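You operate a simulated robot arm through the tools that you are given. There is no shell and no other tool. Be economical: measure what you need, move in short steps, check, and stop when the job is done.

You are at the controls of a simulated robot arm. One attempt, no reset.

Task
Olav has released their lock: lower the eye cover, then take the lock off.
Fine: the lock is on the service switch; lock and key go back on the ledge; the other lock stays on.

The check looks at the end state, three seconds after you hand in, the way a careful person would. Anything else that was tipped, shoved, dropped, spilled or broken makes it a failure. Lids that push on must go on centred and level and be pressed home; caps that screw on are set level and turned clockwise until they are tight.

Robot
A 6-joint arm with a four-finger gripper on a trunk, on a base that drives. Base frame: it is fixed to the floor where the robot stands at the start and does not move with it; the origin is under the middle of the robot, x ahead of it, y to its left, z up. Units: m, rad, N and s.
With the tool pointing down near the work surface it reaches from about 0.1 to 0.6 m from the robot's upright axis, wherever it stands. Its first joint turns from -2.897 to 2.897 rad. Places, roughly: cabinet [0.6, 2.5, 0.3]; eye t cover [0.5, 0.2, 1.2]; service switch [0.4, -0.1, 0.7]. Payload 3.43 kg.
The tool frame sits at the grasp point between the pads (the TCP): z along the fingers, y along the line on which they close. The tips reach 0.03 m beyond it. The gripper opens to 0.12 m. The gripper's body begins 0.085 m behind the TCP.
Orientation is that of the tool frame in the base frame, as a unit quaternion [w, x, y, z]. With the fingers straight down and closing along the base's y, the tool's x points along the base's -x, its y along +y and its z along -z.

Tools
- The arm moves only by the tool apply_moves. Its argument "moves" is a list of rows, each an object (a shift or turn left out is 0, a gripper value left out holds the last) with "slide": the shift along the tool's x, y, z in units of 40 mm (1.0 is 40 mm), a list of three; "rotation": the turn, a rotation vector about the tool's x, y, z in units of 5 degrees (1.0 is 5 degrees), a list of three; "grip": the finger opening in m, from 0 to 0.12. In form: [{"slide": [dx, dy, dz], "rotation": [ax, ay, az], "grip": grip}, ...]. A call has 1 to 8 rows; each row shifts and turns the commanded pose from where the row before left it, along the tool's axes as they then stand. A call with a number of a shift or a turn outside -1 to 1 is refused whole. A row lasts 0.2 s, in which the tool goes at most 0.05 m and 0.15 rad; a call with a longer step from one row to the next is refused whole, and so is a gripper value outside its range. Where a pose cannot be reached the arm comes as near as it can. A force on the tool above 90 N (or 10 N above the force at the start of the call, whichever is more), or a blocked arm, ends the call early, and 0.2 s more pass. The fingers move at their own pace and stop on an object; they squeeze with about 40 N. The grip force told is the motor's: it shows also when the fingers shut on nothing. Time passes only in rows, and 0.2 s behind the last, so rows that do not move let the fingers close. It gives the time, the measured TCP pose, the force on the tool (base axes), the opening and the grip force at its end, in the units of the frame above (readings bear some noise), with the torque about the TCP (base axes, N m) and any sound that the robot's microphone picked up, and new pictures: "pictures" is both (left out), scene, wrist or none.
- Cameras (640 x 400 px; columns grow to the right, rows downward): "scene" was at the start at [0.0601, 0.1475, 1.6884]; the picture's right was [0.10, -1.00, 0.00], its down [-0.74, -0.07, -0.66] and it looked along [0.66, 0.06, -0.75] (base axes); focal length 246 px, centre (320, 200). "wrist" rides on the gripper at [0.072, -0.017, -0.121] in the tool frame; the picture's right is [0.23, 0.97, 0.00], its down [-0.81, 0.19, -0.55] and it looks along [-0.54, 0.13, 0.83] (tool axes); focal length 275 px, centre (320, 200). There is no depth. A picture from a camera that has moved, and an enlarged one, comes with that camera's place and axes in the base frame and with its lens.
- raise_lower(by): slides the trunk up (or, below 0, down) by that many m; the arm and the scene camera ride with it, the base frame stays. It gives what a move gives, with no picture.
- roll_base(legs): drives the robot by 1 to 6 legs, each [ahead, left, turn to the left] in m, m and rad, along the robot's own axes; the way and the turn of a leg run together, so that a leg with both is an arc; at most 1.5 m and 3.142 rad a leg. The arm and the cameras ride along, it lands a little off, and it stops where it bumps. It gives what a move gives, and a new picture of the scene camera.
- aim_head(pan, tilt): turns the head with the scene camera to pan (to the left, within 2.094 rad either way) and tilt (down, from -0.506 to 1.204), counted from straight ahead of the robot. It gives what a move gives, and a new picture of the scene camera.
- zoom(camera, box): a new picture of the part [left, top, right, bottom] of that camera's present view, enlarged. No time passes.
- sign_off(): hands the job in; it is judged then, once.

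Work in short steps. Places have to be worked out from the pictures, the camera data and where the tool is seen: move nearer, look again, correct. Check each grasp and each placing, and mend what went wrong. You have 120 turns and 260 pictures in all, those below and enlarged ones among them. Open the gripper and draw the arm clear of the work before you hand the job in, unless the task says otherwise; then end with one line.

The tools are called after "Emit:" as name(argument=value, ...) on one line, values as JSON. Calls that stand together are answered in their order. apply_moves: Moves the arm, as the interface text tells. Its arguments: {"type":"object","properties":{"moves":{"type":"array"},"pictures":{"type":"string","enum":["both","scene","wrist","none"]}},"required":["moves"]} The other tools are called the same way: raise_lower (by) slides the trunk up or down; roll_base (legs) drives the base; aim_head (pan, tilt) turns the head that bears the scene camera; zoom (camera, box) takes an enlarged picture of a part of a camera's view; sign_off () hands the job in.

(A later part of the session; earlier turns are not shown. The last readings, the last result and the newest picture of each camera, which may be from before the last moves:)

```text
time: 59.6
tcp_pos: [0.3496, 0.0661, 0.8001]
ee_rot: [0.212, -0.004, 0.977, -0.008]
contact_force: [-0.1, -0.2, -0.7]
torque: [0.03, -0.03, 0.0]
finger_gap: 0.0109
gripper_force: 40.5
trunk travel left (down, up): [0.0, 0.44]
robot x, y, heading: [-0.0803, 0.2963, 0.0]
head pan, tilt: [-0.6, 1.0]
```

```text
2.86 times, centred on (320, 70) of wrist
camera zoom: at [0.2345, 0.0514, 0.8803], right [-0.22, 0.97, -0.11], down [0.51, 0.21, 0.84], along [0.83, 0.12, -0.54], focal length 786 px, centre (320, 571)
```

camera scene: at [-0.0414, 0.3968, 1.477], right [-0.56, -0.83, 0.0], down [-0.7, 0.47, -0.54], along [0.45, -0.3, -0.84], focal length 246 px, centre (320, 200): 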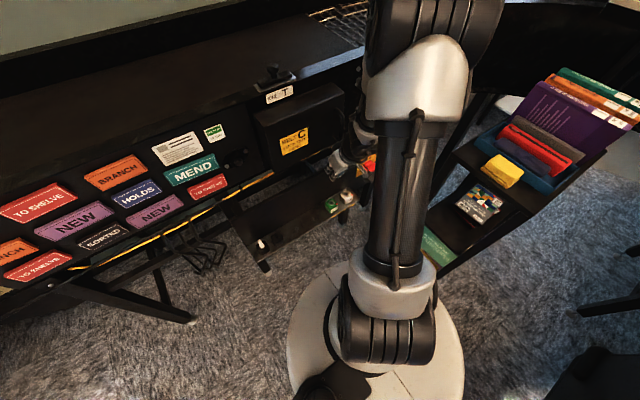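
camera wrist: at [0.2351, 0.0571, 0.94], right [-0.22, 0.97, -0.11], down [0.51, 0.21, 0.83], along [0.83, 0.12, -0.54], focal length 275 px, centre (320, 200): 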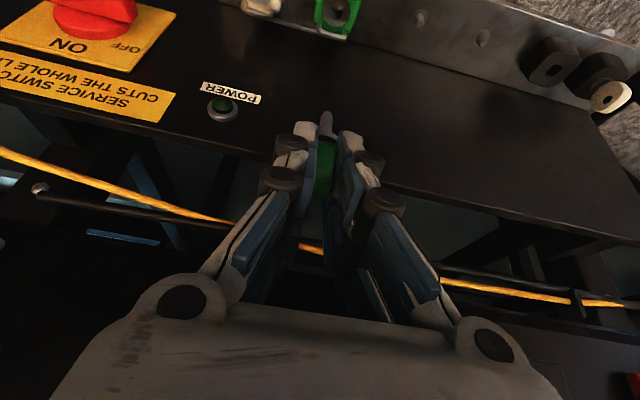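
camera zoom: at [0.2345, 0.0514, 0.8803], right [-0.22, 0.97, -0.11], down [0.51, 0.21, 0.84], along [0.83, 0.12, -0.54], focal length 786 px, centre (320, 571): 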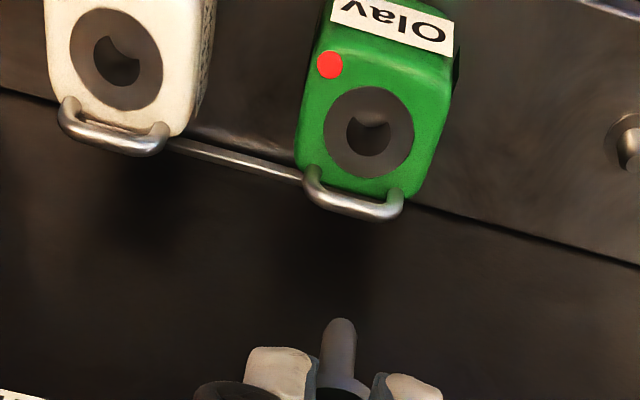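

Triangulated: the keyhole is nearly below the key (Δx≈+3 mm, Δy≈+2 mm), about 108 mm above seating. I correct and descend 55 mm, then re-measure.

Emit:
apply_moves(moves=[{"slide": [0.25, 0.025, 0.64]}, {"slide": [0.26, 0.025, 0.64]}, {}], pictures="none")

Emit:
zoom(camera="wrist", box=[240, 40, 400, 140])

```text
time: 60.5
tcp_pos: [0.3505, 0.0666, 0.7443]
ee_rot: [0.212, -0.005, 0.977, -0.008]
contact_force: [-0.5, 0.1, -0.1]
torque: [0.04, -0.01, 0.01]
finger_gap: 0.0109
gripper_force: 39.7
trunk travel left (down, up): [0.0, 0.44]
robot x, y, heading: [-0.0821, 0.2971, -0.001]
head pan, tilt: [-0.6, 1.0]
```

```text
4.00 times, centred on (320, 90) of wrist
camera zoom: at [0.2365, 0.052, 0.8244], right [-0.22, 0.97, -0.11], down [0.51, 0.21, 0.84], along [0.83, 0.12, -0.54], focal length 1101 px, centre (320, 640)
```

zoom: 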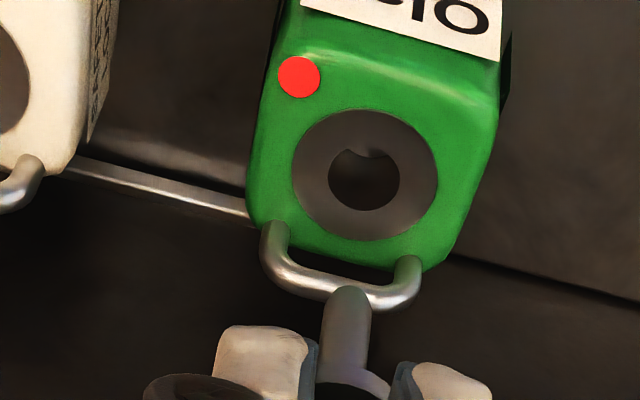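

Now hole needs Δx≈+6 mm. I apply that and descend 25 mm, leaving the shaft tip about 1 cm above the keyhole, and look.

Emit:
apply_moves(moves=[{"slide": [0.06, 0.015, 0.31]}, {"slide": [0.06, 0.015, 0.31]}, {}], pictures="none")

Emit:
zoom(camera="wrist", box=[260, 70, 380, 150])

Emit:
zoom(camera="scene", box=[310, 130, 390, 230])

```text
time: 61.2
tcp_pos: [0.3585, 0.0666, 0.7197]
ee_rot: [0.211, -0.005, 0.977, -0.008]
contact_force: [-0.5, -1.8, -0.1]
torque: [-0.01, 0.01, 0.02]
finger_gap: 0.0108
gripper_force: 39.7
trunk travel left (down, up): [0.0, 0.44]
robot x, y, heading: [-0.0828, 0.2969, 0.002]
head pan, tilt: [-0.6, 1.0]
```

```text
5.00 times, centred on (320, 110) of wrist
camera zoom: at [0.2421, 0.0526, 0.7998], right [-0.22, 0.97, -0.11], down [0.51, 0.21, 0.84], along [0.83, 0.12, -0.54], focal length 1376 px, centre (320, 650)
```

zoom: 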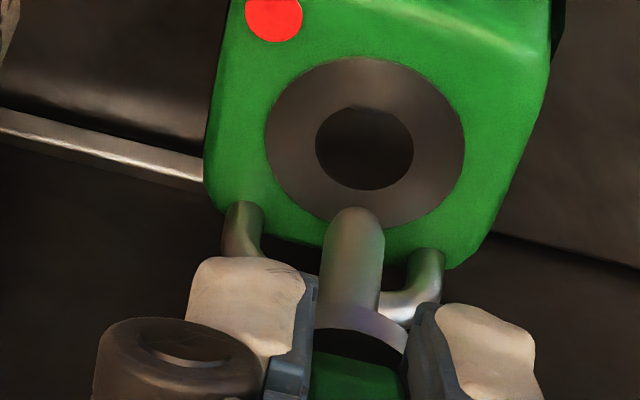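

```text
4.00 times, centred on (350, 180) of scene
camera zoom: at [-0.0415, 0.3968, 1.4769], right [-0.56, -0.83, 0.0], down [-0.7, 0.47, -0.54], along [0.45, -0.3, -0.84], focal length 985 px, centre (200, 280)
```

zoom: 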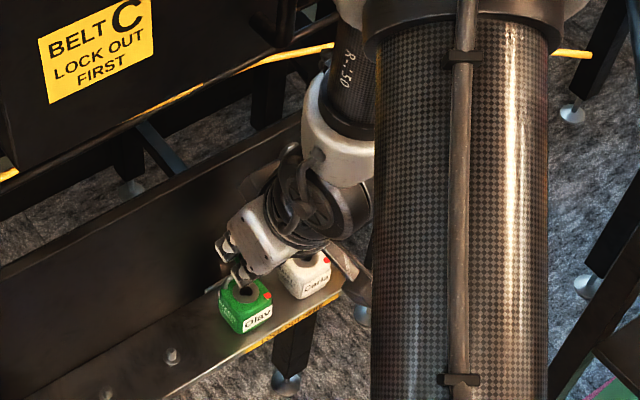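

Shaft (≈8 mm) lines up with the ≈13 mm hole. I descend 15 mm gently and check.

Emit:
apply_moves(moves=[{"slide": [0.05, 0.01, 0.113]}, {"slide": [0.05, 0.01, 0.113]}, {"slide": [0.055, 0, 0.113]}, {}], pictures="none")

Emit:
zoom(camera="wrist", box=[260, 70, 380, 150])

```text
time: 62.2
tcp_pos: [0.3585, 0.0668, 0.7055]
ee_rot: [0.21, -0.005, 0.978, -0.004]
contact_force: [0.3, -0.2, -0.2]
torque: [0.03, 0.03, 0.0]
finger_gap: 0.0111
gripper_force: 40.0
trunk travel left (down, up): [0.0, 0.44]
robot x, y, heading: [-0.0849, 0.2924, -0.002]
head pan, tilt: [-0.6, 1.0]
```

```text
5.00 times, centred on (320, 110) of wrist
camera zoom: at [0.2435, 0.0519, 0.7858], right [-0.22, 0.97, -0.1], down [0.51, 0.2, 0.84], along [0.83, 0.13, -0.54], focal length 1376 px, centre (320, 650)
```

zoom: 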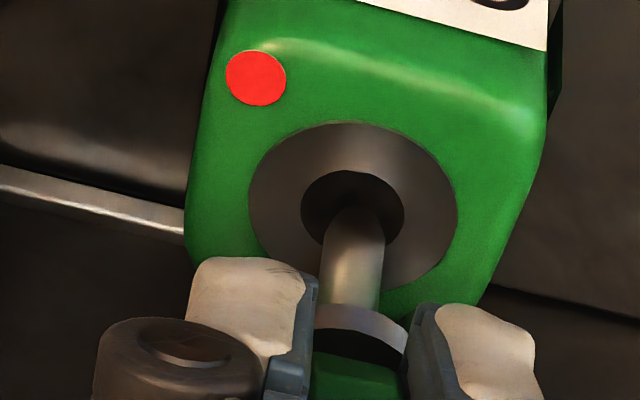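

The tip is entering the hole, no contact. Continue down 12 mm.

Emit:
apply_moves(moves=[{"slide": [0.04, 0, 0.09]}, {"slide": [0.04, 0, 0.09]}, {"slide": [0.04, 0, 0.09]}, {}], pictures="none")

Emit:
zoom(camera="wrist", box=[260, 70, 380, 150])

```text
time: 63.2
tcp_pos: [0.3595, 0.0656, 0.695]
ee_rot: [0.21, -0.004, 0.978, -0.003]
contact_force: [-2.9, 0.7, 0.0]
torque: [0.05, 0.09, 0.0]
finger_gap: 0.0111
gripper_force: 39.8
out of reach, approached as far as the arm can: row 2
trunk travel left (down, up): [0.0, 0.44]
robot x, y, heading: [-0.0842, 0.2968, 0.001]
head pan, tilt: [-0.6, 1.0]
```

```text
5.00 times, centred on (320, 110) of wrist
camera zoom: at [0.2454, 0.0494, 0.7758], right [-0.22, 0.97, -0.1], down [0.51, 0.2, 0.83], along [0.83, 0.13, -0.54], focal length 1376 px, centre (320, 650)
```

zoom: 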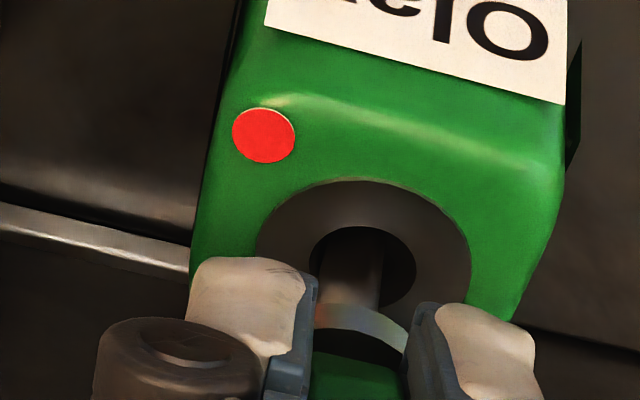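

The key is about 1 cm in; slight -x force, so I ease back 1.5 mm while continuing down.

Emit:
apply_moves(moves=[{"slide": [0.07, 0, 0.075]}, {"slide": [0.04, 0, 0.09]}, {"slide": [0.04, 0, 0.09]}, {}], pictures="none")

Emit:
zoom(camera="wrist", box=[260, 70, 380, 150])

```text
time: 64.2
tcp_pos: [0.3602, 0.0624, 0.6889]
ee_rot: [0.211, -0.005, 0.977, -0.004]
contact_force: [-20.3, 9.8, 38.8]
torque: [0.47, 0.81, 0.02]
finger_gap: 0.0111
gripper_force: 39.7
out of reach, approached as far as the arm can: row 1
trunk travel left (down, up): [0.0, 0.44]
robot x, y, heading: [-0.0794, 0.2958, -0.0]
head pan, tilt: [-0.6, 1.0]
```

```text
5.00 times, centred on (320, 110) of wrist
camera zoom: at [0.2469, 0.0468, 0.769], right [-0.22, 0.97, -0.1], down [0.51, 0.2, 0.84], along [0.83, 0.13, -0.54], focal length 1376 px, centre (320, 650)
```

zoom: 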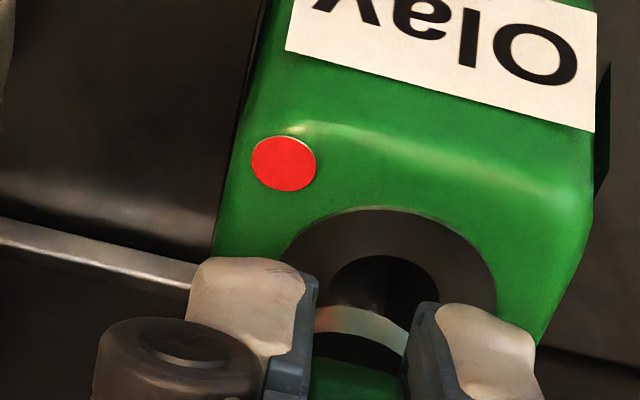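

The arm is near its limit here and drifted 4 mm in y, pressing the shaft on the hole wall. I withdraw straight up, move the base farther left for margin, and retry.

Emit:
apply_moves(moves=[{"slide": [-0.21, 0, -0.454]}, {"slide": [-0.21, 0, -0.454]}, {"slide": [-0.21, 0, -0.454]}, {"slide": [-0.21, 0, -0.454]}, {}], pictures="none")

Emit:
zoom(camera="wrist", box=[240, 40, 400, 140])

```text
time: 65.5
tcp_pos: [0.3617, 0.064, 0.7658]
ee_rot: [0.212, -0.006, 0.977, -0.007]
contact_force: [-0.2, -0.1, -0.3]
torque: [-0.01, 0.0, -0.02]
finger_gap: 0.0113
gripper_force: 39.6
trunk travel left (down, up): [0.0, 0.44]
robot x, y, heading: [-0.0811, 0.2961, 0.006]
head pan, tilt: [-0.6, 1.0]
```

```text
4.00 times, centred on (320, 90) of wrist
camera zoom: at [0.2474, 0.0496, 0.8458], right [-0.22, 0.97, -0.11], down [0.51, 0.21, 0.84], along [0.83, 0.12, -0.54], focal length 1101 px, centre (320, 640)
```

zoom: 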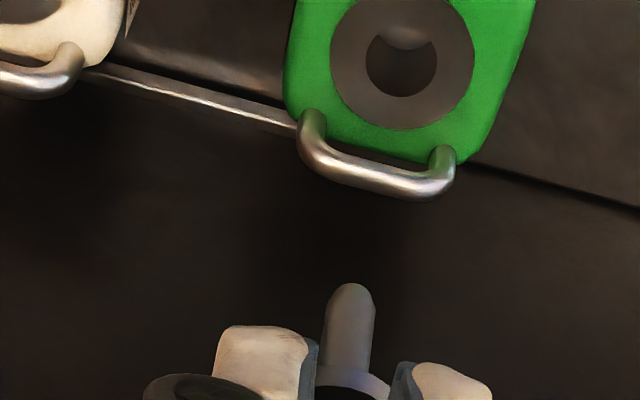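

Key grip unchanged, lock unmoved. I raise a bit more and drive left 0.1 m.

Emit:
apply_moves(moves=[{"slide": [-0.3, 0, -0.65]}, {"slide": [-0.3, 0, -0.65]}, {}], pictures="none")

Emit:
roll_base(legs=[[-0.02, 0.1, 0]])

```text
time: 66.2
tcp_pos: [0.3624, 0.0654, 0.8219]
ee_rot: [0.211, -0.005, 0.977, -0.007]
contact_force: [-1.2, -0.5, -0.6]
torque: [-0.01, 0.01, 0.02]
finger_gap: 0.0108
gripper_force: 39.5
trunk travel left (down, up): [0.0, 0.44]
robot x, y, heading: [-0.0792, 0.2957, 0.002]
head pan, tilt: [-0.6, 1.0]
```

```text
time: 67.4
tcp_pos: [0.3414, 0.1648, 0.8227]
ee_rot: [0.211, -0.004, 0.977, -0.008]
contact_force: [0.0, 0.2, -0.2]
torque: [0.0, -0.01, 0.0]
finger_gap: 0.0112
gripper_force: 40.4
trunk travel left (down, up): [0.0, 0.44]
robot x, y, heading: [-0.0994, 0.3967, 0.002]
head pan, tilt: [-0.6, 1.0]
camera scene: at [-0.0616, 0.4963, 1.4769], right [-0.56, -0.83, 0.0], down [-0.7, 0.47, -0.54], along [0.45, -0.3, -0.84], focal length 246 px, centre (320, 200)
```

scene: 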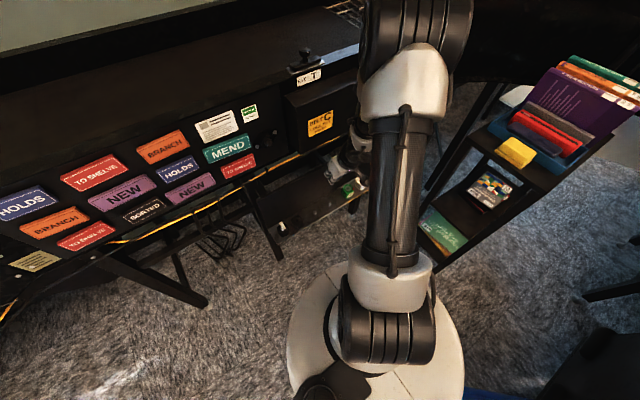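

Emit:
apply_moves(moves=[{"slide": [0, -0.82, 0], "rotation": [-0.13, -0.07, 0.05]}, {"slide": [0, -0.82, 0]}, {"slide": [0, -0.81, 0]}, {"slide": [0.23, 0, 0.96]}, {"slide": [0.23, 0, 0.96]}, {}], pictures="none")

Emit:
zoom(camera="wrist", box=[240, 40, 400, 140])

```text
time: 68.8
tcp_pos: [0.3583, 0.0664, 0.7465]
ee_rot: [0.215, -0.004, 0.977, -0.002]
contact_force: [0.3, -0.3, -0.5]
torque: [-0.05, -0.01, 0.01]
finger_gap: 0.011
gripper_force: 40.2
trunk travel left (down, up): [0.0, 0.44]
robot x, y, heading: [-0.1058, 0.3924, -0.002]
head pan, tilt: [-0.6, 1.0]
```

```text
4.00 times, centred on (320, 90) of wrist
camera zoom: at [0.2429, 0.0504, 0.8256], right [-0.22, 0.97, -0.1], down [0.5, 0.2, 0.84], along [0.84, 0.13, -0.53], focal length 1101 px, centre (320, 640)
```

zoom: 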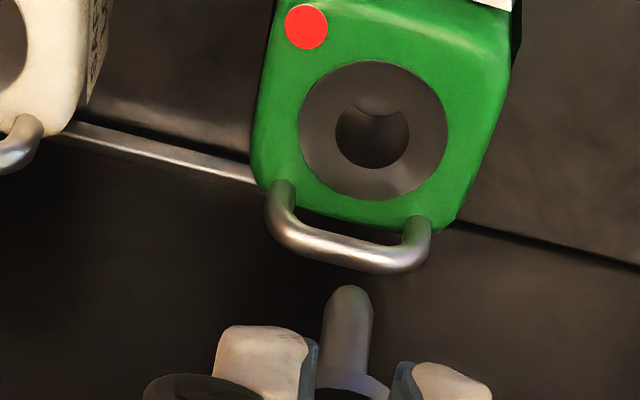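

Hole is nearly right below; small correction (-2.5 mm x, +1 mm y) and descend 30 mm.

Emit:
apply_moves(moves=[{"slide": [0.19, 0.015, 0.33]}, {"slide": [0.19, 0.015, 0.33]}, {}], pictures="none")

Emit:
zoom(camera="wrist", box=[260, 70, 380, 150])

```text
time: 69.6
tcp_pos: [0.3551, 0.0676, 0.7152]
ee_rot: [0.215, -0.004, 0.977, -0.002]
contact_force: [0.8, -0.5, -0.6]
torque: [0.02, -0.01, 0.01]
finger_gap: 0.0111
gripper_force: 40.0
trunk travel left (down, up): [0.0, 0.44]
robot x, y, heading: [-0.102, 0.3975, 0.002]
head pan, tilt: [-0.6, 1.0]
```

```text
5.00 times, centred on (320, 110) of wrist
camera zoom: at [0.2399, 0.0519, 0.7949], right [-0.22, 0.97, -0.1], down [0.5, 0.2, 0.84], along [0.84, 0.13, -0.53], focal length 1376 px, centre (320, 650)
```

zoom: 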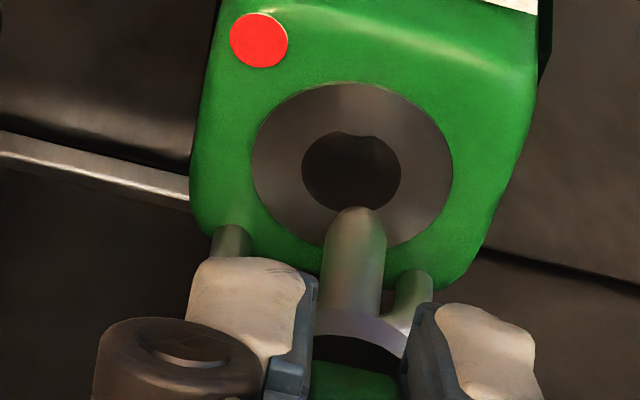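

Aligned within 1 mm. Continue down 14 mm.

Emit:
apply_moves(moves=[{"slide": [0.05, -0.02, 0.105]}, {"slide": [0.05, 0, 0.105]}, {"slide": [0.05, 0, 0.105]}, {}], pictures="none")

Emit:
zoom(camera="wrist", box=[260, 70, 380, 150])

```text
time: 70.6
tcp_pos: [0.3538, 0.0669, 0.7021]
ee_rot: [0.214, -0.004, 0.977, -0.001]
contact_force: [0.5, 0.6, -1.2]
torque: [-0.01, 0.0, 0.0]
finger_gap: 0.0113
gripper_force: 39.9
trunk travel left (down, up): [0.0, 0.44]
robot x, y, heading: [-0.1038, 0.3929, 0.001]
head pan, tilt: [-0.6, 1.0]
```

```text
5.00 times, centred on (320, 110) of wrist
camera zoom: at [0.2396, 0.0507, 0.7805], right [-0.22, 0.97, -0.1], down [0.5, 0.2, 0.84], along [0.84, 0.13, -0.53], focal length 1376 px, centre (320, 650)
```

zoom: 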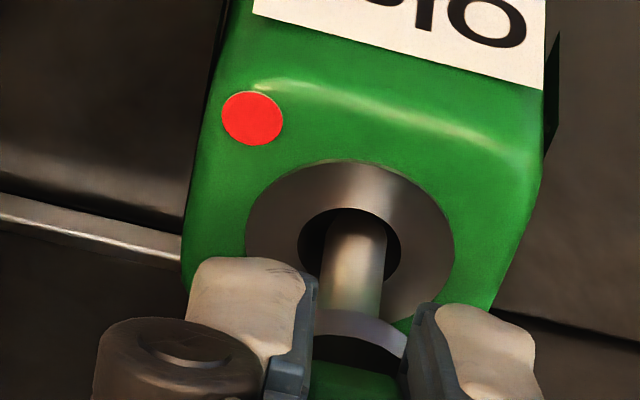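

Entering the hole centrally. Down another 12 mm.

Emit:
apply_moves(moves=[{"slide": [0.04, 0, 0.09]}, {"slide": [0.04, 0, 0.09]}, {"slide": [0.04, 0, 0.09]}, {}], pictures="none")

Emit:
zoom(camera="wrist", box=[260, 70, 380, 150])

```text
time: 71.6
tcp_pos: [0.3549, 0.0661, 0.6889]
ee_rot: [0.215, -0.003, 0.977, -0.002]
contact_force: [0.3, 0.3, 0.5]
torque: [0.01, 0.01, -0.02]
finger_gap: 0.0112
gripper_force: 39.6
trunk travel left (down, up): [0.0, 0.44]
robot x, y, heading: [-0.104, 0.3935, 0.002]
head pan, tilt: [-0.6, 1.0]
```

```text
5.00 times, centred on (320, 110) of wrist
camera zoom: at [0.2397, 0.0505, 0.7689], right [-0.22, 0.97, -0.1], down [0.5, 0.2, 0.84], along [0.84, 0.13, -0.53], focal length 1376 px, centre (320, 650)
```

zoom: 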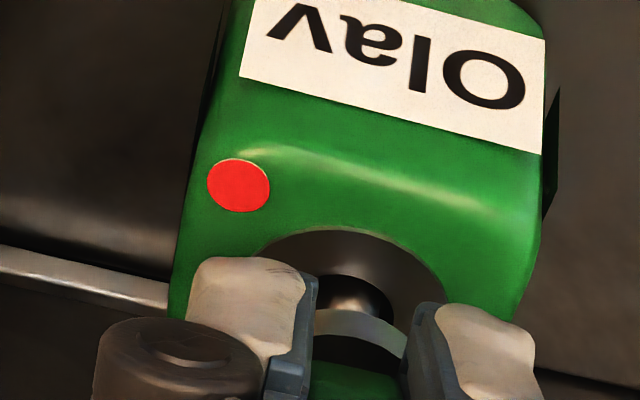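

Free of force and centred. I continue down until it seats.

Emit:
apply_moves(moves=[{"slide": [0.03, 0, 0.07]}, {"slide": [0.03, 0, 0.07]}, {"slide": [0.02, 0, 0.045]}, {}], pictures="none")

Emit:
zoom(camera="wrist", box=[260, 70, 380, 150])

```text
time: 72.6
tcp_pos: [0.3561, 0.0657, 0.687]
ee_rot: [0.22, -0.005, 0.975, -0.004]
contact_force: [-11.2, 7.1, 60.9]
torque: [0.43, 0.29, 0.01]
finger_gap: 0.0112
gripper_force: 39.5
trunk travel left (down, up): [0.0, 0.44]
robot x, y, heading: [-0.0985, 0.3919, 0.002]
head pan, tilt: [-0.6, 1.0]
```

```text
5.00 times, centred on (320, 110) of wrist
camera zoom: at [0.2398, 0.0504, 0.7663], right [-0.21, 0.97, -0.11], down [0.49, 0.2, 0.84], along [0.84, 0.13, -0.52], focal length 1376 px, centre (320, 650)
```

zoom: 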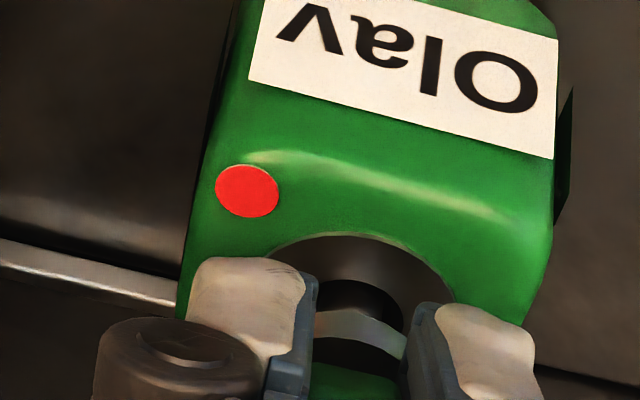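

Contact torque shows the shaft tip bottomed in the lock (contact on the key axis). I ease up 1.5 mm and turn clockwise 20° about the key axis, watching torque and the red mark.

Emit:
apply_moves(moves=[{"slide": [-0.02, 0, -0.06]}, {"slide": [0, 0.016, 0], "rotation": [0.418, 0, 0.908]}, {"slide": [0, 0.016, 0], "rotation": [0.418, 0, 0.908]}, {"slide": [0, 0.016, 0], "rotation": [0.418, 0, 0.908]}, {"slide": [0, 0.016, 0], "rotation": [0.418, 0, 0.908]}, {}], pictures="none")

Emit:
zoom(camera="wrist", box=[260, 70, 380, 150])

```text
time: 74.0
tcp_pos: [0.3567, 0.0684, 0.6882]
ee_rot: [0.215, 0.166, 0.962, -0.041]
contact_force: [0.2, -0.4, 42.2]
torque: [-0.08, -0.23, -0.04]
finger_gap: 0.0106
gripper_force: 40.3
trunk travel left (down, up): [0.0, 0.44]
robot x, y, heading: [-0.1014, 0.3909, 0.003]
head pan, tilt: [-0.6, 1.0]
```

```text
5.00 times, centred on (320, 110) of wrist
camera zoom: at [0.2411, 0.093, 0.7663], right [0.13, 0.99, -0.1], down [0.53, 0.02, 0.85], along [0.84, -0.17, -0.52], focal length 1376 px, centre (320, 650)
```

zoom: 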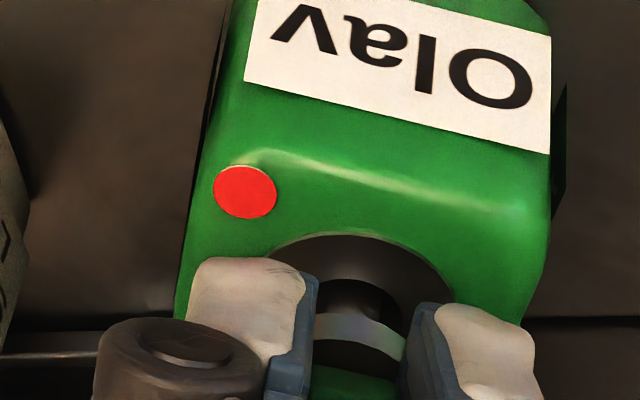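

The whole lock body turned with the key (it sits loose and my downward load dragged it). I turn back 20° under the same load to restore it, then unload.

Emit:
apply_moves(moves=[{"slide": [0, -0.016, 0], "rotation": [-0.418, 0, -0.908]}, {"slide": [0, -0.016, 0], "rotation": [-0.418, 0, -0.908]}, {"slide": [0, -0.016, 0], "rotation": [-0.418, 0, -0.908]}, {"slide": [0, -0.016, 0], "rotation": [-0.418, 0, -0.908]}, {}], pictures="scene")

Emit:
zoom(camera="wrist", box=[240, 20, 400, 150])

Emit:
zoom(camera="scene", box=[310, 130, 390, 230])

```text
time: 75.2
tcp_pos: [0.3552, 0.0663, 0.6879]
ee_rot: [0.217, -0.005, 0.976, -0.003]
contact_force: [0.2, 1.7, 44.3]
torque: [0.12, -0.31, 0.02]
finger_gap: 0.011
gripper_force: 40.4
trunk travel left (down, up): [0.0, 0.44]
robot x, y, heading: [-0.0999, 0.3936, 0.001]
head pan, tilt: [-0.6, 1.0]
camera scene: at [-0.0645, 0.4981, 1.477], right [-0.56, -0.83, 0.0], down [-0.69, 0.47, -0.54], along [0.45, -0.31, -0.84], focal length 246 px, centre (320, 200)
```

scene: 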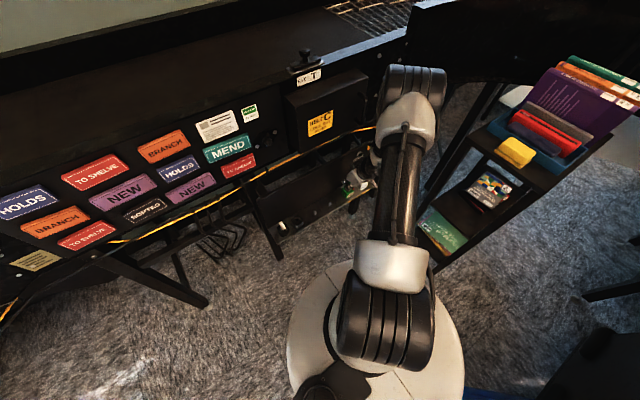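

```text
3.08 times, centred on (320, 85) of wrist
camera zoom: at [0.2393, 0.0505, 0.7667], right [-0.22, 0.97, -0.11], down [0.5, 0.2, 0.84], along [0.84, 0.13, -0.53], focal length 847 px, centre (320, 554)
```

zoom: 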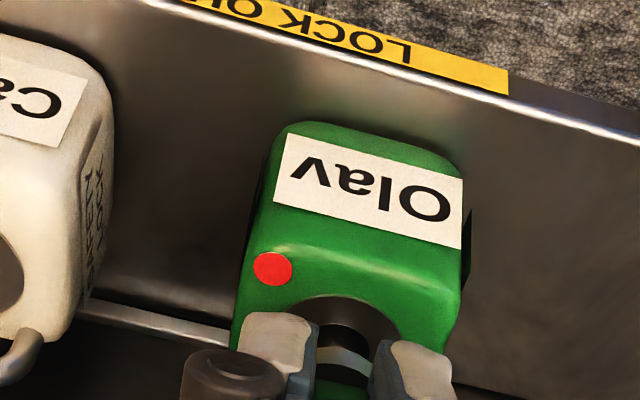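

```text
4.00 times, centred on (350, 180) of scene
camera zoom: at [-0.0645, 0.4981, 1.477], right [-0.56, -0.83, 0.0], down [-0.69, 0.47, -0.54], along [0.45, -0.31, -0.84], focal length 985 px, centre (200, 280)
```

zoom: 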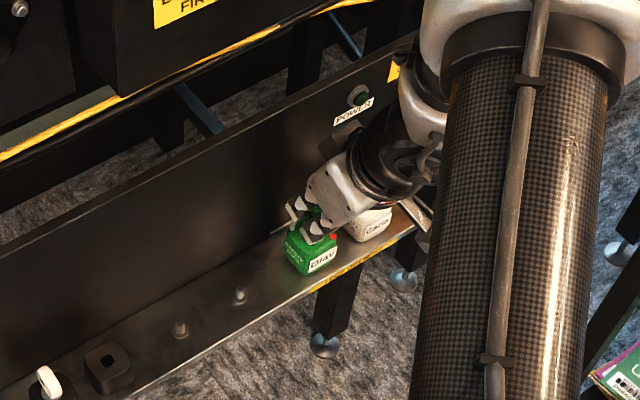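

Lock is back square. Now I lift until the load is near zero and turn again so the key turns inside the lock.

Emit:
apply_moves(moves=[{"slide": [-0.02, 0, -0.045]}, {"slide": [-0.02, 0, -0.045]}, {}], pictures="none")

```text
time: 76.0
tcp_pos: [0.3543, 0.0666, 0.6874]
ee_rot: [0.215, -0.004, 0.977, -0.002]
contact_force: [5.9, -2.6, 21.2]
torque: [-0.24, -0.45, -0.03]
finger_gap: 0.0113
gripper_force: 39.9
trunk travel left (down, up): [0.0, 0.44]
robot x, y, heading: [-0.1041, 0.393, -0.002]
head pan, tilt: [-0.6, 1.0]
```

Emit:
apply_moves(moves=[{"slide": [-0.02, 0, -0.045]}, {}, {"slide": [0, 0.016, 0], "rotation": [0.418, 0, 0.908]}, {"slide": [0, 0.016, 0], "rotation": [0.418, 0, 0.908]}, {"slide": [0, 0.016, 0], "rotation": [0.418, 0, 0.908]}, {}], pictures="none")

Emit:
zoom(camera="wrist", box=[240, 20, 400, 150])

```text
time: 77.4
tcp_pos: [0.3552, 0.0682, 0.6892]
ee_rot: [0.213, 0.124, 0.969, -0.03]
contact_force: [-0.6, 0.1, -1.2]
torque: [0.0, 0.04, 0.03]
finger_gap: 0.0112
gripper_force: 39.8
trunk travel left (down, up): [0.0, 0.44]
robot x, y, heading: [-0.1016, 0.3938, -0.001]
head pan, tilt: [-0.6, 1.0]
```

```text
3.08 times, centred on (320, 85) of wrist
camera zoom: at [0.2388, 0.0827, 0.7687], right [0.04, 0.99, -0.1], down [0.54, 0.06, 0.84], along [0.84, -0.09, -0.53], focal length 847 px, centre (320, 554)
```

zoom: 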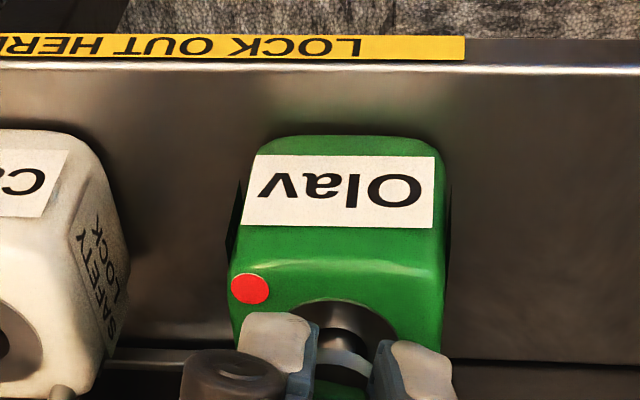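

With no load the lock stays and only the key turns. I continue clockwise to about 40°.

Emit:
apply_moves(moves=[{"slide": [0, 0.016, 0], "rotation": [0.418, 0, 0.908]}, {"slide": [0, 0.016, 0], "rotation": [0.418, 0, 0.908]}, {"slide": [0, 0.016, 0], "rotation": [0.418, 0, 0.908]}, {"slide": [0, 0.016, 0], "rotation": [0.418, 0, 0.908]}, {"slide": [0, 0.016, 0], "rotation": [0.418, 0, 0.908]}, {}], pictures="none")

Emit:
zoom(camera="wrist", box=[220, 0, 420, 150])

```text
time: 78.8
tcp_pos: [0.3497, 0.0613, 0.6896]
ee_rot: [0.21, 0.263, 0.94, -0.061]
contact_force: [28.1, 25.8, 4.2]
torque: [1.1, -1.43, 0.22]
finger_gap: 0.0121
gripper_force: 40.0
out of reach, approached as far as the arm can: row 4, 5
trunk travel left (down, up): [0.0, 0.44]
robot x, y, heading: [-0.1015, 0.3974, 0.003]
head pan, tilt: [-0.6, 1.0]
```

```text
2.67 times, centred on (320, 75) of wrist
camera zoom: at [0.242, 0.1093, 0.7689], right [0.33, 0.94, -0.1], down [0.53, -0.09, 0.84], along [0.78, -0.33, -0.53], focal length 734 px, centre (320, 533)
```

zoom: 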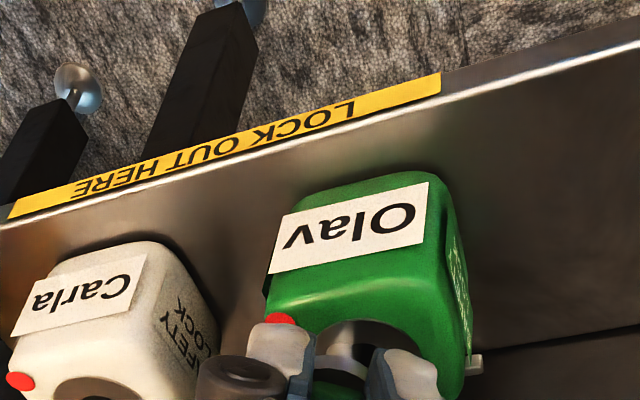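

The arm hits its limit near -30° and starts dragging the lock, so I turn back to 0° first.

Emit:
apply_moves(moves=[{"slide": [0, -0.016, 0], "rotation": [-0.418, 0, -0.908]}, {"slide": [0, -0.016, 0], "rotation": [-0.418, 0, -0.908]}, {"slide": [0, -0.016, 0], "rotation": [-0.418, 0, -0.908]}, {"slide": [0, -0.016, 0], "rotation": [-0.418, 0, -0.908]}, {"slide": [0, -0.016, 0], "rotation": [-0.418, 0, -0.908]}, {}], pictures="none")

Emit:
zoom(camera="wrist", box=[220, 0, 420, 150])

```text
time: 80.2
tcp_pos: [0.3493, 0.06, 0.6901]
ee_rot: [0.219, 0.053, 0.974, -0.012]
contact_force: [24.6, 18.5, 2.8]
torque: [1.03, -1.43, 0.07]
finger_gap: 0.0119
gripper_force: 40.5
trunk travel left (down, up): [0.0, 0.44]
robot x, y, heading: [-0.0993, 0.3938, 0.004]
head pan, tilt: [-0.6, 1.0]
```

```text
2.67 times, centred on (320, 75) of wrist
camera zoom: at [0.2312, 0.0577, 0.7682], right [-0.1, 0.99, -0.1], down [0.52, 0.14, 0.85], along [0.85, 0.04, -0.52], focal length 734 px, centre (320, 533)
```

zoom: 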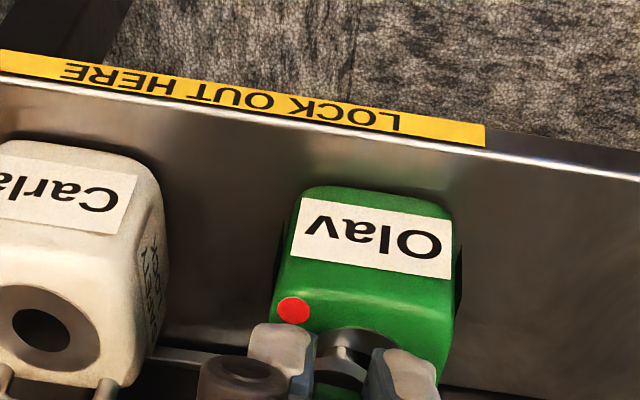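

Commanded pose slipped ~6 mm; I move the key back to the hole centre and finish the return to 0°.

Emit:
apply_moves(moves=[{"slide": [-0.118, 0.16, 0.05]}, {"rotation": [-0.4, 0, -0.9]}, {}], pictures="none")

Emit:
zoom(camera="wrist", box=[220, 0, 420, 150])

```text
time: 81.0
tcp_pos: [0.3501, 0.0622, 0.6887]
ee_rot: [0.215, 0.016, 0.977, -0.006]
contact_force: [2.7, 1.8, 2.8]
torque: [0.07, -0.15, 0.01]
finger_gap: 0.0112
gripper_force: 40.1
trunk travel left (down, up): [0.0, 0.44]
robot x, y, heading: [-0.0979, 0.3968, 0.005]
head pan, tilt: [-0.6, 1.0]
```

```text
2.67 times, centred on (320, 75) of wrist
camera zoom: at [0.2338, 0.0507, 0.7686], right [-0.18, 0.98, -0.1], down [0.51, 0.18, 0.84], along [0.84, 0.1, -0.53], focal length 734 px, centre (320, 533)
```

zoom: 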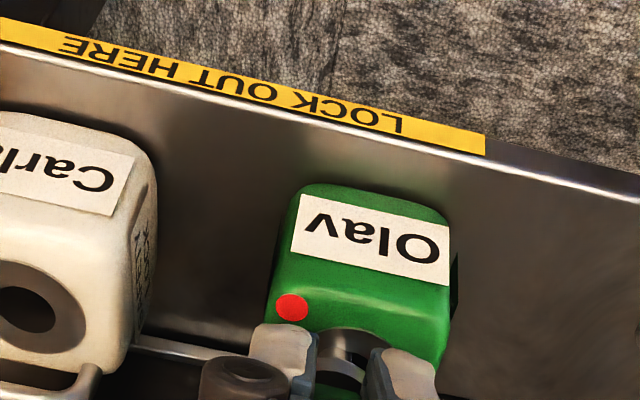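

Forces are small again. I centre by 2 mm and test the counter-clockwise direction for reach and any click.

Emit:
apply_moves(moves=[{"slide": [-0.045, 0.05, 0.02]}, {"slide": [0, -0.016, 0], "rotation": [-0.418, 0, -0.908]}, {"slide": [0, -0.016, 0], "rotation": [-0.418, 0, -0.908]}, {"slide": [0, -0.016, 0], "rotation": [-0.418, 0, -0.908]}, {"slide": [0, -0.016, 0], "rotation": [-0.418, 0, -0.908]}, {"slide": [0, -0.016, 0], "rotation": [-0.418, 0, -0.908]}, {"slide": [0, -0.016, 0], "rotation": [-0.418, 0, -0.908]}, {}], pictures="none")

Emit:
zoom(camera="wrist", box=[220, 0, 420, 150])

```text
time: 82.8
tcp_pos: [0.354, 0.0619, 0.6898]
ee_rot: [0.208, -0.241, 0.947, 0.05]
contact_force: [0.9, 0.1, -0.1]
torque: [0.02, -0.04, 0.0]
finger_gap: 0.0109
gripper_force: 40.3
trunk travel left (down, up): [0.0, 0.44]
robot x, y, heading: [-0.0985, 0.3935, 0.001]
head pan, tilt: [-0.6, 1.0]
```

```text
2.67 times, centred on (320, 75) of wrist
camera zoom: at [0.2598, -0.0063, 0.7687], right [-0.65, 0.76, -0.1], down [0.35, 0.41, 0.84], along [0.68, 0.51, -0.53], focal length 734 px, centre (320, 533)
```

zoom: 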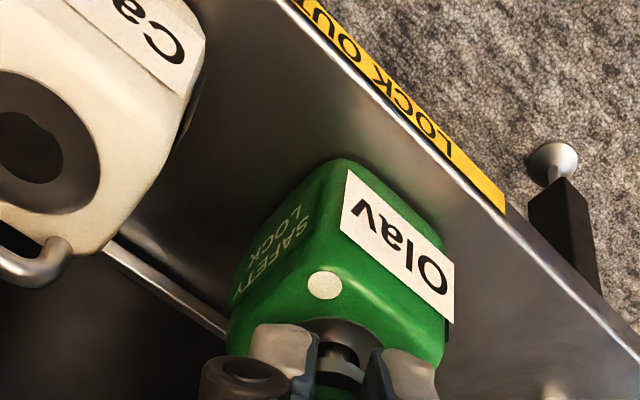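

The dot changed from red to white: the lock is released (about 28° counter-clockwise). I look closer before withdrawing the key.

Emit:
zoom(camera="wrist", box=[270, 60, 390, 140])

Emit:
apply_moves(moves=[{"slide": [-0.1, 0, -0.227]}, {"slide": [-0.1, 0, -0.227]}, {"slide": [-0.21, 0, -0.454]}, {}], pictures="none")

Emit:
zoom(camera="wrist", box=[220, 0, 420, 150])

```text
5.00 times, centred on (330, 100) of wrist
camera zoom: at [0.2598, -0.0063, 0.7687], right [-0.65, 0.76, -0.1], down [0.35, 0.41, 0.84], along [0.68, 0.51, -0.53], focal length 1376 px, centre (270, 700)
```

zoom: 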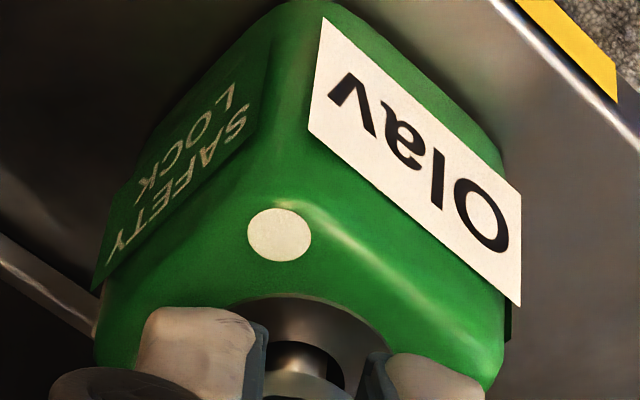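

```text
time: 83.8
tcp_pos: [0.3533, 0.0624, 0.7295]
ee_rot: [0.208, -0.239, 0.947, 0.05]
contact_force: [-0.5, -0.5, -0.9]
torque: [0.05, -0.02, -0.04]
finger_gap: 0.0111
gripper_force: 40.2
trunk travel left (down, up): [0.0, 0.44]
robot x, y, heading: [-0.1032, 0.3927, 0.002]
head pan, tilt: [-0.6, 1.0]
```

```text
2.67 times, centred on (320, 75) of wrist
camera zoom: at [0.2594, -0.0053, 0.8095], right [-0.65, 0.76, -0.1], down [0.35, 0.41, 0.84], along [0.68, 0.51, -0.53], focal length 734 px, centre (320, 533)
```

zoom: 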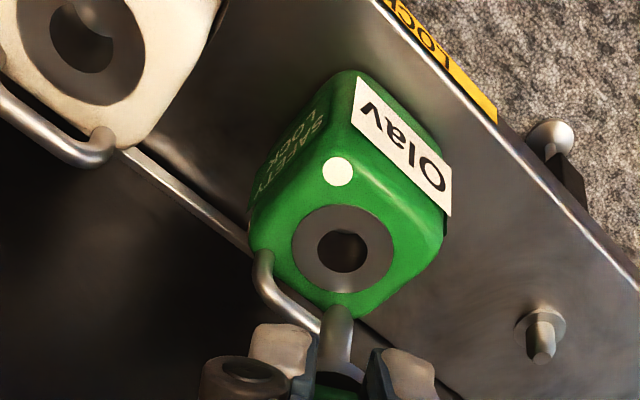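

The dot stays white with the key out. I lift the key, turn the tool back square, and carry it toward the robot's side before driving back for the holder.

Emit:
apply_moves(moves=[{"slide": [-0.35, 0, -0.8]}, {"slide": [-0.35, 0, -0.8]}, {"slide": [-0.35, 0, -0.8]}, {"rotation": [0.418, 0, 0.908]}, {"rotation": [0.418, 0, 0.908]}, {"rotation": [0.418, 0, 0.908]}, {"rotation": [0.418, 0, 0.908]}, {"rotation": [0.418, 0, 0.908]}], pictures="none")

Emit:
apply_moves(moves=[{"rotation": [0.3, 0, 0.65]}, {"slide": [0, 0.8, -0.5]}, {"slide": [0, 0.9, -0.4]}, {"slide": [0, 0.9, -0.3]}, {"slide": [0, 0.95, 0]}, {"slide": [0, 0.95, 0]}, {"slide": [0, 0.95, 0]}, {"slide": [0, 0.95, 0]}])

```text
time: 85.6
tcp_pos: [0.3505, 0.061, 0.8335]
ee_rot: [0.215, -0.027, 0.976, 0.004]
contact_force: [0.4, 0.4, -0.1]
torque: [0.0, 0.03, 0.02]
finger_gap: 0.011
gripper_force: 39.9
trunk travel left (down, up): [0.0, 0.44]
robot x, y, heading: [-0.1014, 0.3924, 0.006]
head pan, tilt: [-0.6, 1.0]
```

```text
time: 87.4
tcp_pos: [0.3325, 0.3176, 0.8771]
ee_rot: [0.215, 0.001, 0.977, -0.004]
contact_force: [0.1, 0.6, -1.0]
torque: [-0.01, 0.0, 0.01]
finger_gap: 0.0112
gripper_force: 39.3
trunk travel left (down, up): [0.0, 0.44]
robot x, y, heading: [-0.105, 0.394, -0.001]
head pan, tilt: [-0.6, 1.0]
camera scene: at [-0.0615, 0.4961, 1.4769], right [-0.56, -0.83, 0.0], down [-0.7, 0.47, -0.54], along [0.45, -0.3, -0.84], focal length 246 px, centre (320, 200)
camera wrist: at [0.2169, 0.3029, 0.9565], right [-0.21, 0.97, -0.1], down [0.5, 0.2, 0.84], along [0.84, 0.12, -0.53], focal length 275 px, centre (320, 200)
```

scene: 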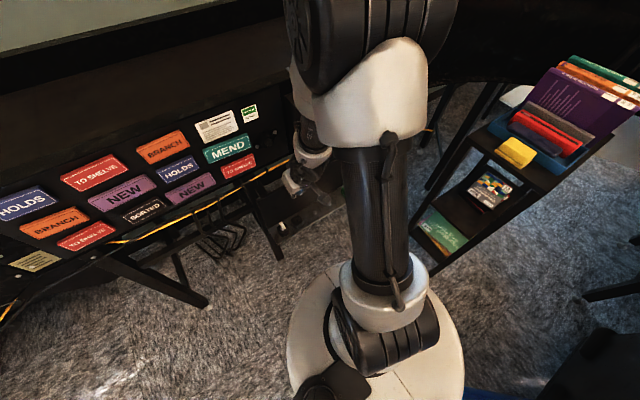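
wrist: 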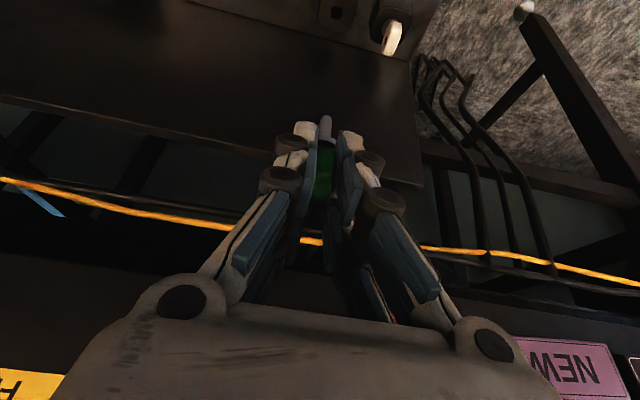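

I retract a little and drive back right 0.395 and forward 0.05 to where the holder was reachable.

Emit:
apply_moves(moves=[{"slide": [0.2, 0, -0.9]}, {"slide": [0.2, 0, -0.9]}, {}], pictures="none")

Emit:
roll_base(legs=[[0, -0.395, 0], [0.05, 0, 0]])

```text
time: 88.2
tcp_pos: [0.2889, 0.3184, 0.9361]
ee_rot: [0.214, 0.002, 0.977, -0.003]
contact_force: [-0.5, -0.1, -0.2]
torque: [-0.02, -0.02, -0.03]
finger_gap: 0.0111
gripper_force: 40.0
trunk travel left (down, up): [0.0, 0.44]
robot x, y, heading: [-0.1005, 0.3978, 0.002]
head pan, tilt: [-0.6, 1.0]
```

```text
time: 91.2
tcp_pos: [0.3388, -0.077, 0.9353]
ee_rot: [0.214, 0.001, 0.977, -0.003]
contact_force: [-0.1, 0.4, -0.2]
torque: [-0.04, 0.01, 0.01]
finger_gap: 0.0111
gripper_force: 39.5
trunk travel left (down, up): [0.0, 0.44]
robot x, y, heading: [-0.0528, 0.0035, 0.001]
head pan, tilt: [-0.6, 1.0]
camera scene: at [-0.0107, 0.1006, 1.4769], right [-0.56, -0.83, 0.0], down [-0.7, 0.47, -0.54], along [0.45, -0.3, -0.84], focal length 246 px, centre (320, 200)
```

scene: 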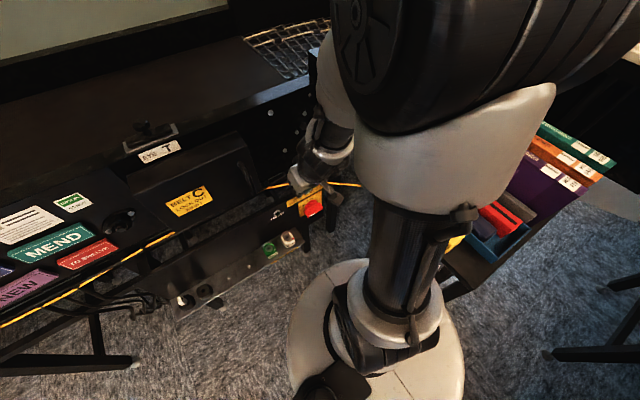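

Emit:
apply_moves(moves=[{"slide": [0, 1, 0]}, {"slide": [0, 1, 0]}, {"slide": [0, 1, 0]}, {"slide": [0, 1, 0]}, {"slide": [0, 1, 0]}, {"slide": [0, 1, 0]}, {"slide": [0, 1, 0]}, {"slide": [0, 1, 0]}], pictures="none")

Emit:
apply_moves(moves=[{"slide": [0, 1, 0]}, {"slide": [0, 0.87, 0]}, {"slide": [0.3, 0, 0.85]}, {"slide": [0.3, 0, 0.85]}, {"slide": [0.3, 0, 0.85]}, {}], pictures="wrist")

```text
time: 93.0
tcp_pos: [0.3408, 0.2246, 0.9357]
ee_rot: [0.215, 0.001, 0.977, -0.003]
contact_force: [-0.5, 0.3, 0.2]
torque: [0.0, 0.02, -0.01]
finger_gap: 0.0111
gripper_force: 40.2
out of reach, approached as far as the arm can: row 2, 3
trunk travel left (down, up): [0.0, 0.44]
robot x, y, heading: [-0.0495, -0.0015, -0.001]
head pan, tilt: [-0.6, 1.0]
```

```text
time: 94.4
tcp_pos: [0.3513, 0.2999, 0.8272]
ee_rot: [0.214, 0.001, 0.977, -0.003]
contact_force: [1.7, -0.8, -0.6]
torque: [0.0, 0.0, 0.01]
finger_gap: 0.0111
gripper_force: 39.9
trunk travel left (down, up): [0.0, 0.44]
robot x, y, heading: [-0.0525, 0.0009, 0.005]
head pan, tilt: [-0.6, 1.0]
camera wrist: at [0.2348, 0.2847, 0.906], right [-0.21, 0.97, -0.1], down [0.5, 0.19, 0.84], along [0.84, 0.12, -0.53], focal length 275 px, centre (320, 200)
```

wrist: 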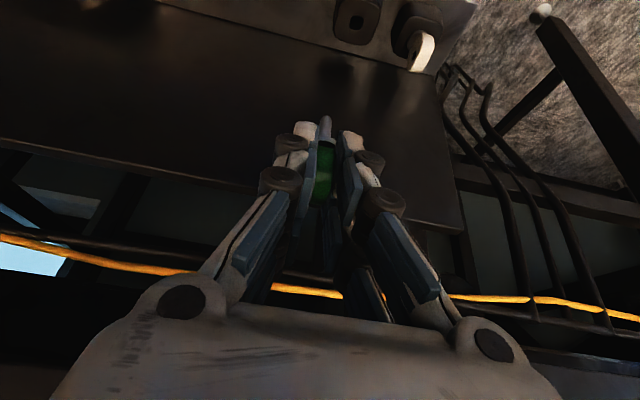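

Emit:
apply_moves(moves=[{"slide": [0.33, 0.15, 0.79]}, {"slide": [0.33, 0.15, 0.79]}, {"slide": [0.33, 0.145, 0.79]}, {}], pictures="none")

Emit:
zoom(camera="wrist", box=[220, 20, 420, 160])

```text
time: 95.4
tcp_pos: [0.3548, 0.3172, 0.7232]
ee_rot: [0.215, 0.001, 0.977, -0.003]
contact_force: [-0.1, 0.6, -0.1]
torque: [-0.03, 0.03, 0.0]
finger_gap: 0.0112
gripper_force: 40.6
trunk travel left (down, up): [0.0, 0.44]
robot x, y, heading: [-0.0505, -0.0009, 0.006]
head pan, tilt: [-0.6, 1.0]
```

```text
2.86 times, centred on (320, 90) of wrist
camera zoom: at [0.2389, 0.3019, 0.8028], right [-0.21, 0.97, -0.1], down [0.5, 0.19, 0.84], along [0.84, 0.12, -0.53], focal length 786 px, centre (320, 514)
```

zoom: 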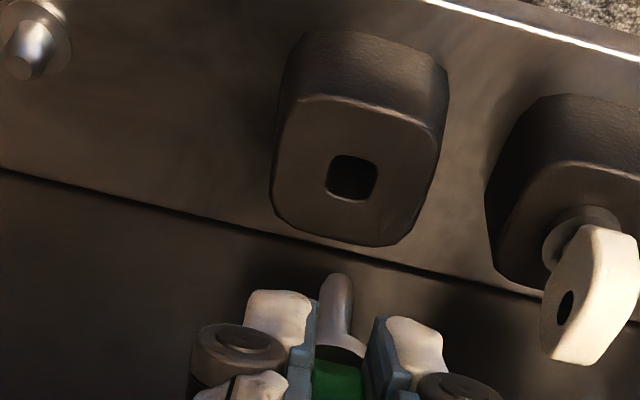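

The key seems pushed up a few mm in the grip and maybe pitched. I zoom to check before inserting.

Emit:
zoom(camera="wrist", box=[280, 70, 380, 150])

Emit:
zoom(camera="scene", box=[140, 220, 300, 330])

```text
5.00 times, centred on (330, 110) of wrist
camera zoom: at [0.2389, 0.3019, 0.8028], right [-0.21, 0.97, -0.1], down [0.5, 0.19, 0.84], along [0.84, 0.12, -0.53], focal length 1376 px, centre (270, 650)
```

zoom: 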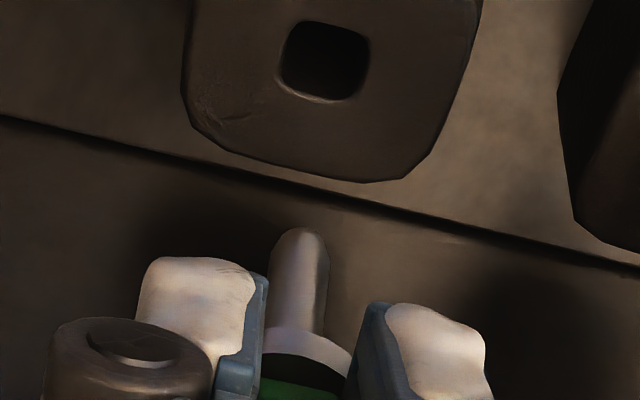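

```text
3.64 times, centred on (220, 275) of scene
camera zoom: at [-0.0113, 0.1007, 1.4769], right [-0.56, -0.83, 0.0], down [-0.7, 0.47, -0.54], along [0.45, -0.3, -0.84], focal length 896 px, centre (684, -73)
```

zoom: 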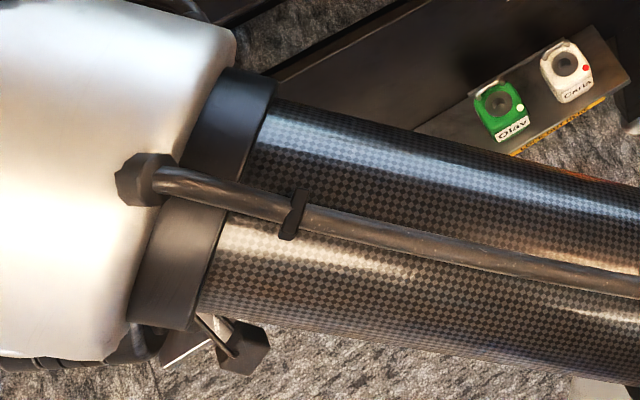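

Key is simply ~3.5 mm higher in the grip, same angle. I descend 36 mm so the tip is just above the holder's hole and look.

Emit:
apply_moves(moves=[{"slide": [0.12, 0, 0.27]}, {"slide": [0.13, 0, 0.27]}, {"slide": [0.125, 0.01, 0.275]}, {}], pictures="none")

Emit:
zoom(camera="wrist", box=[260, 70, 380, 150])

```text
time: 96.4
tcp_pos: [0.3546, 0.3165, 0.6874]
ee_rot: [0.215, 0.002, 0.977, -0.003]
contact_force: [-0.3, -0.6, -0.2]
torque: [-0.02, 0.02, -0.02]
finger_gap: 0.0111
gripper_force: 40.3
trunk travel left (down, up): [0.0, 0.44]
robot x, y, heading: [-0.0498, 0.0021, 0.0]
head pan, tilt: [-0.6, 1.0]
```

```text
5.00 times, centred on (320, 110) of wrist
camera zoom: at [0.2389, 0.3023, 0.7667], right [-0.21, 0.97, -0.1], down [0.5, 0.19, 0.84], along [0.84, 0.12, -0.53], focal length 1376 px, centre (320, 650)
```

zoom: 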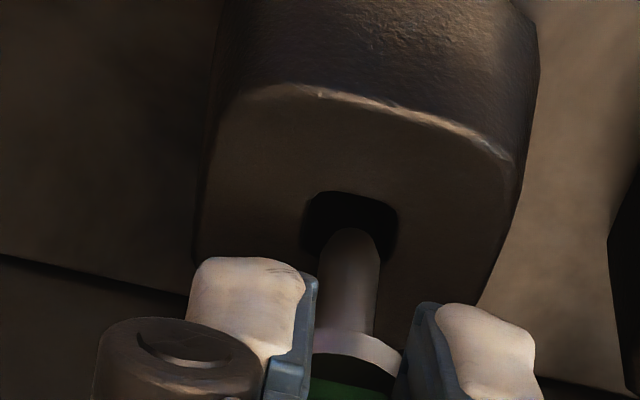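

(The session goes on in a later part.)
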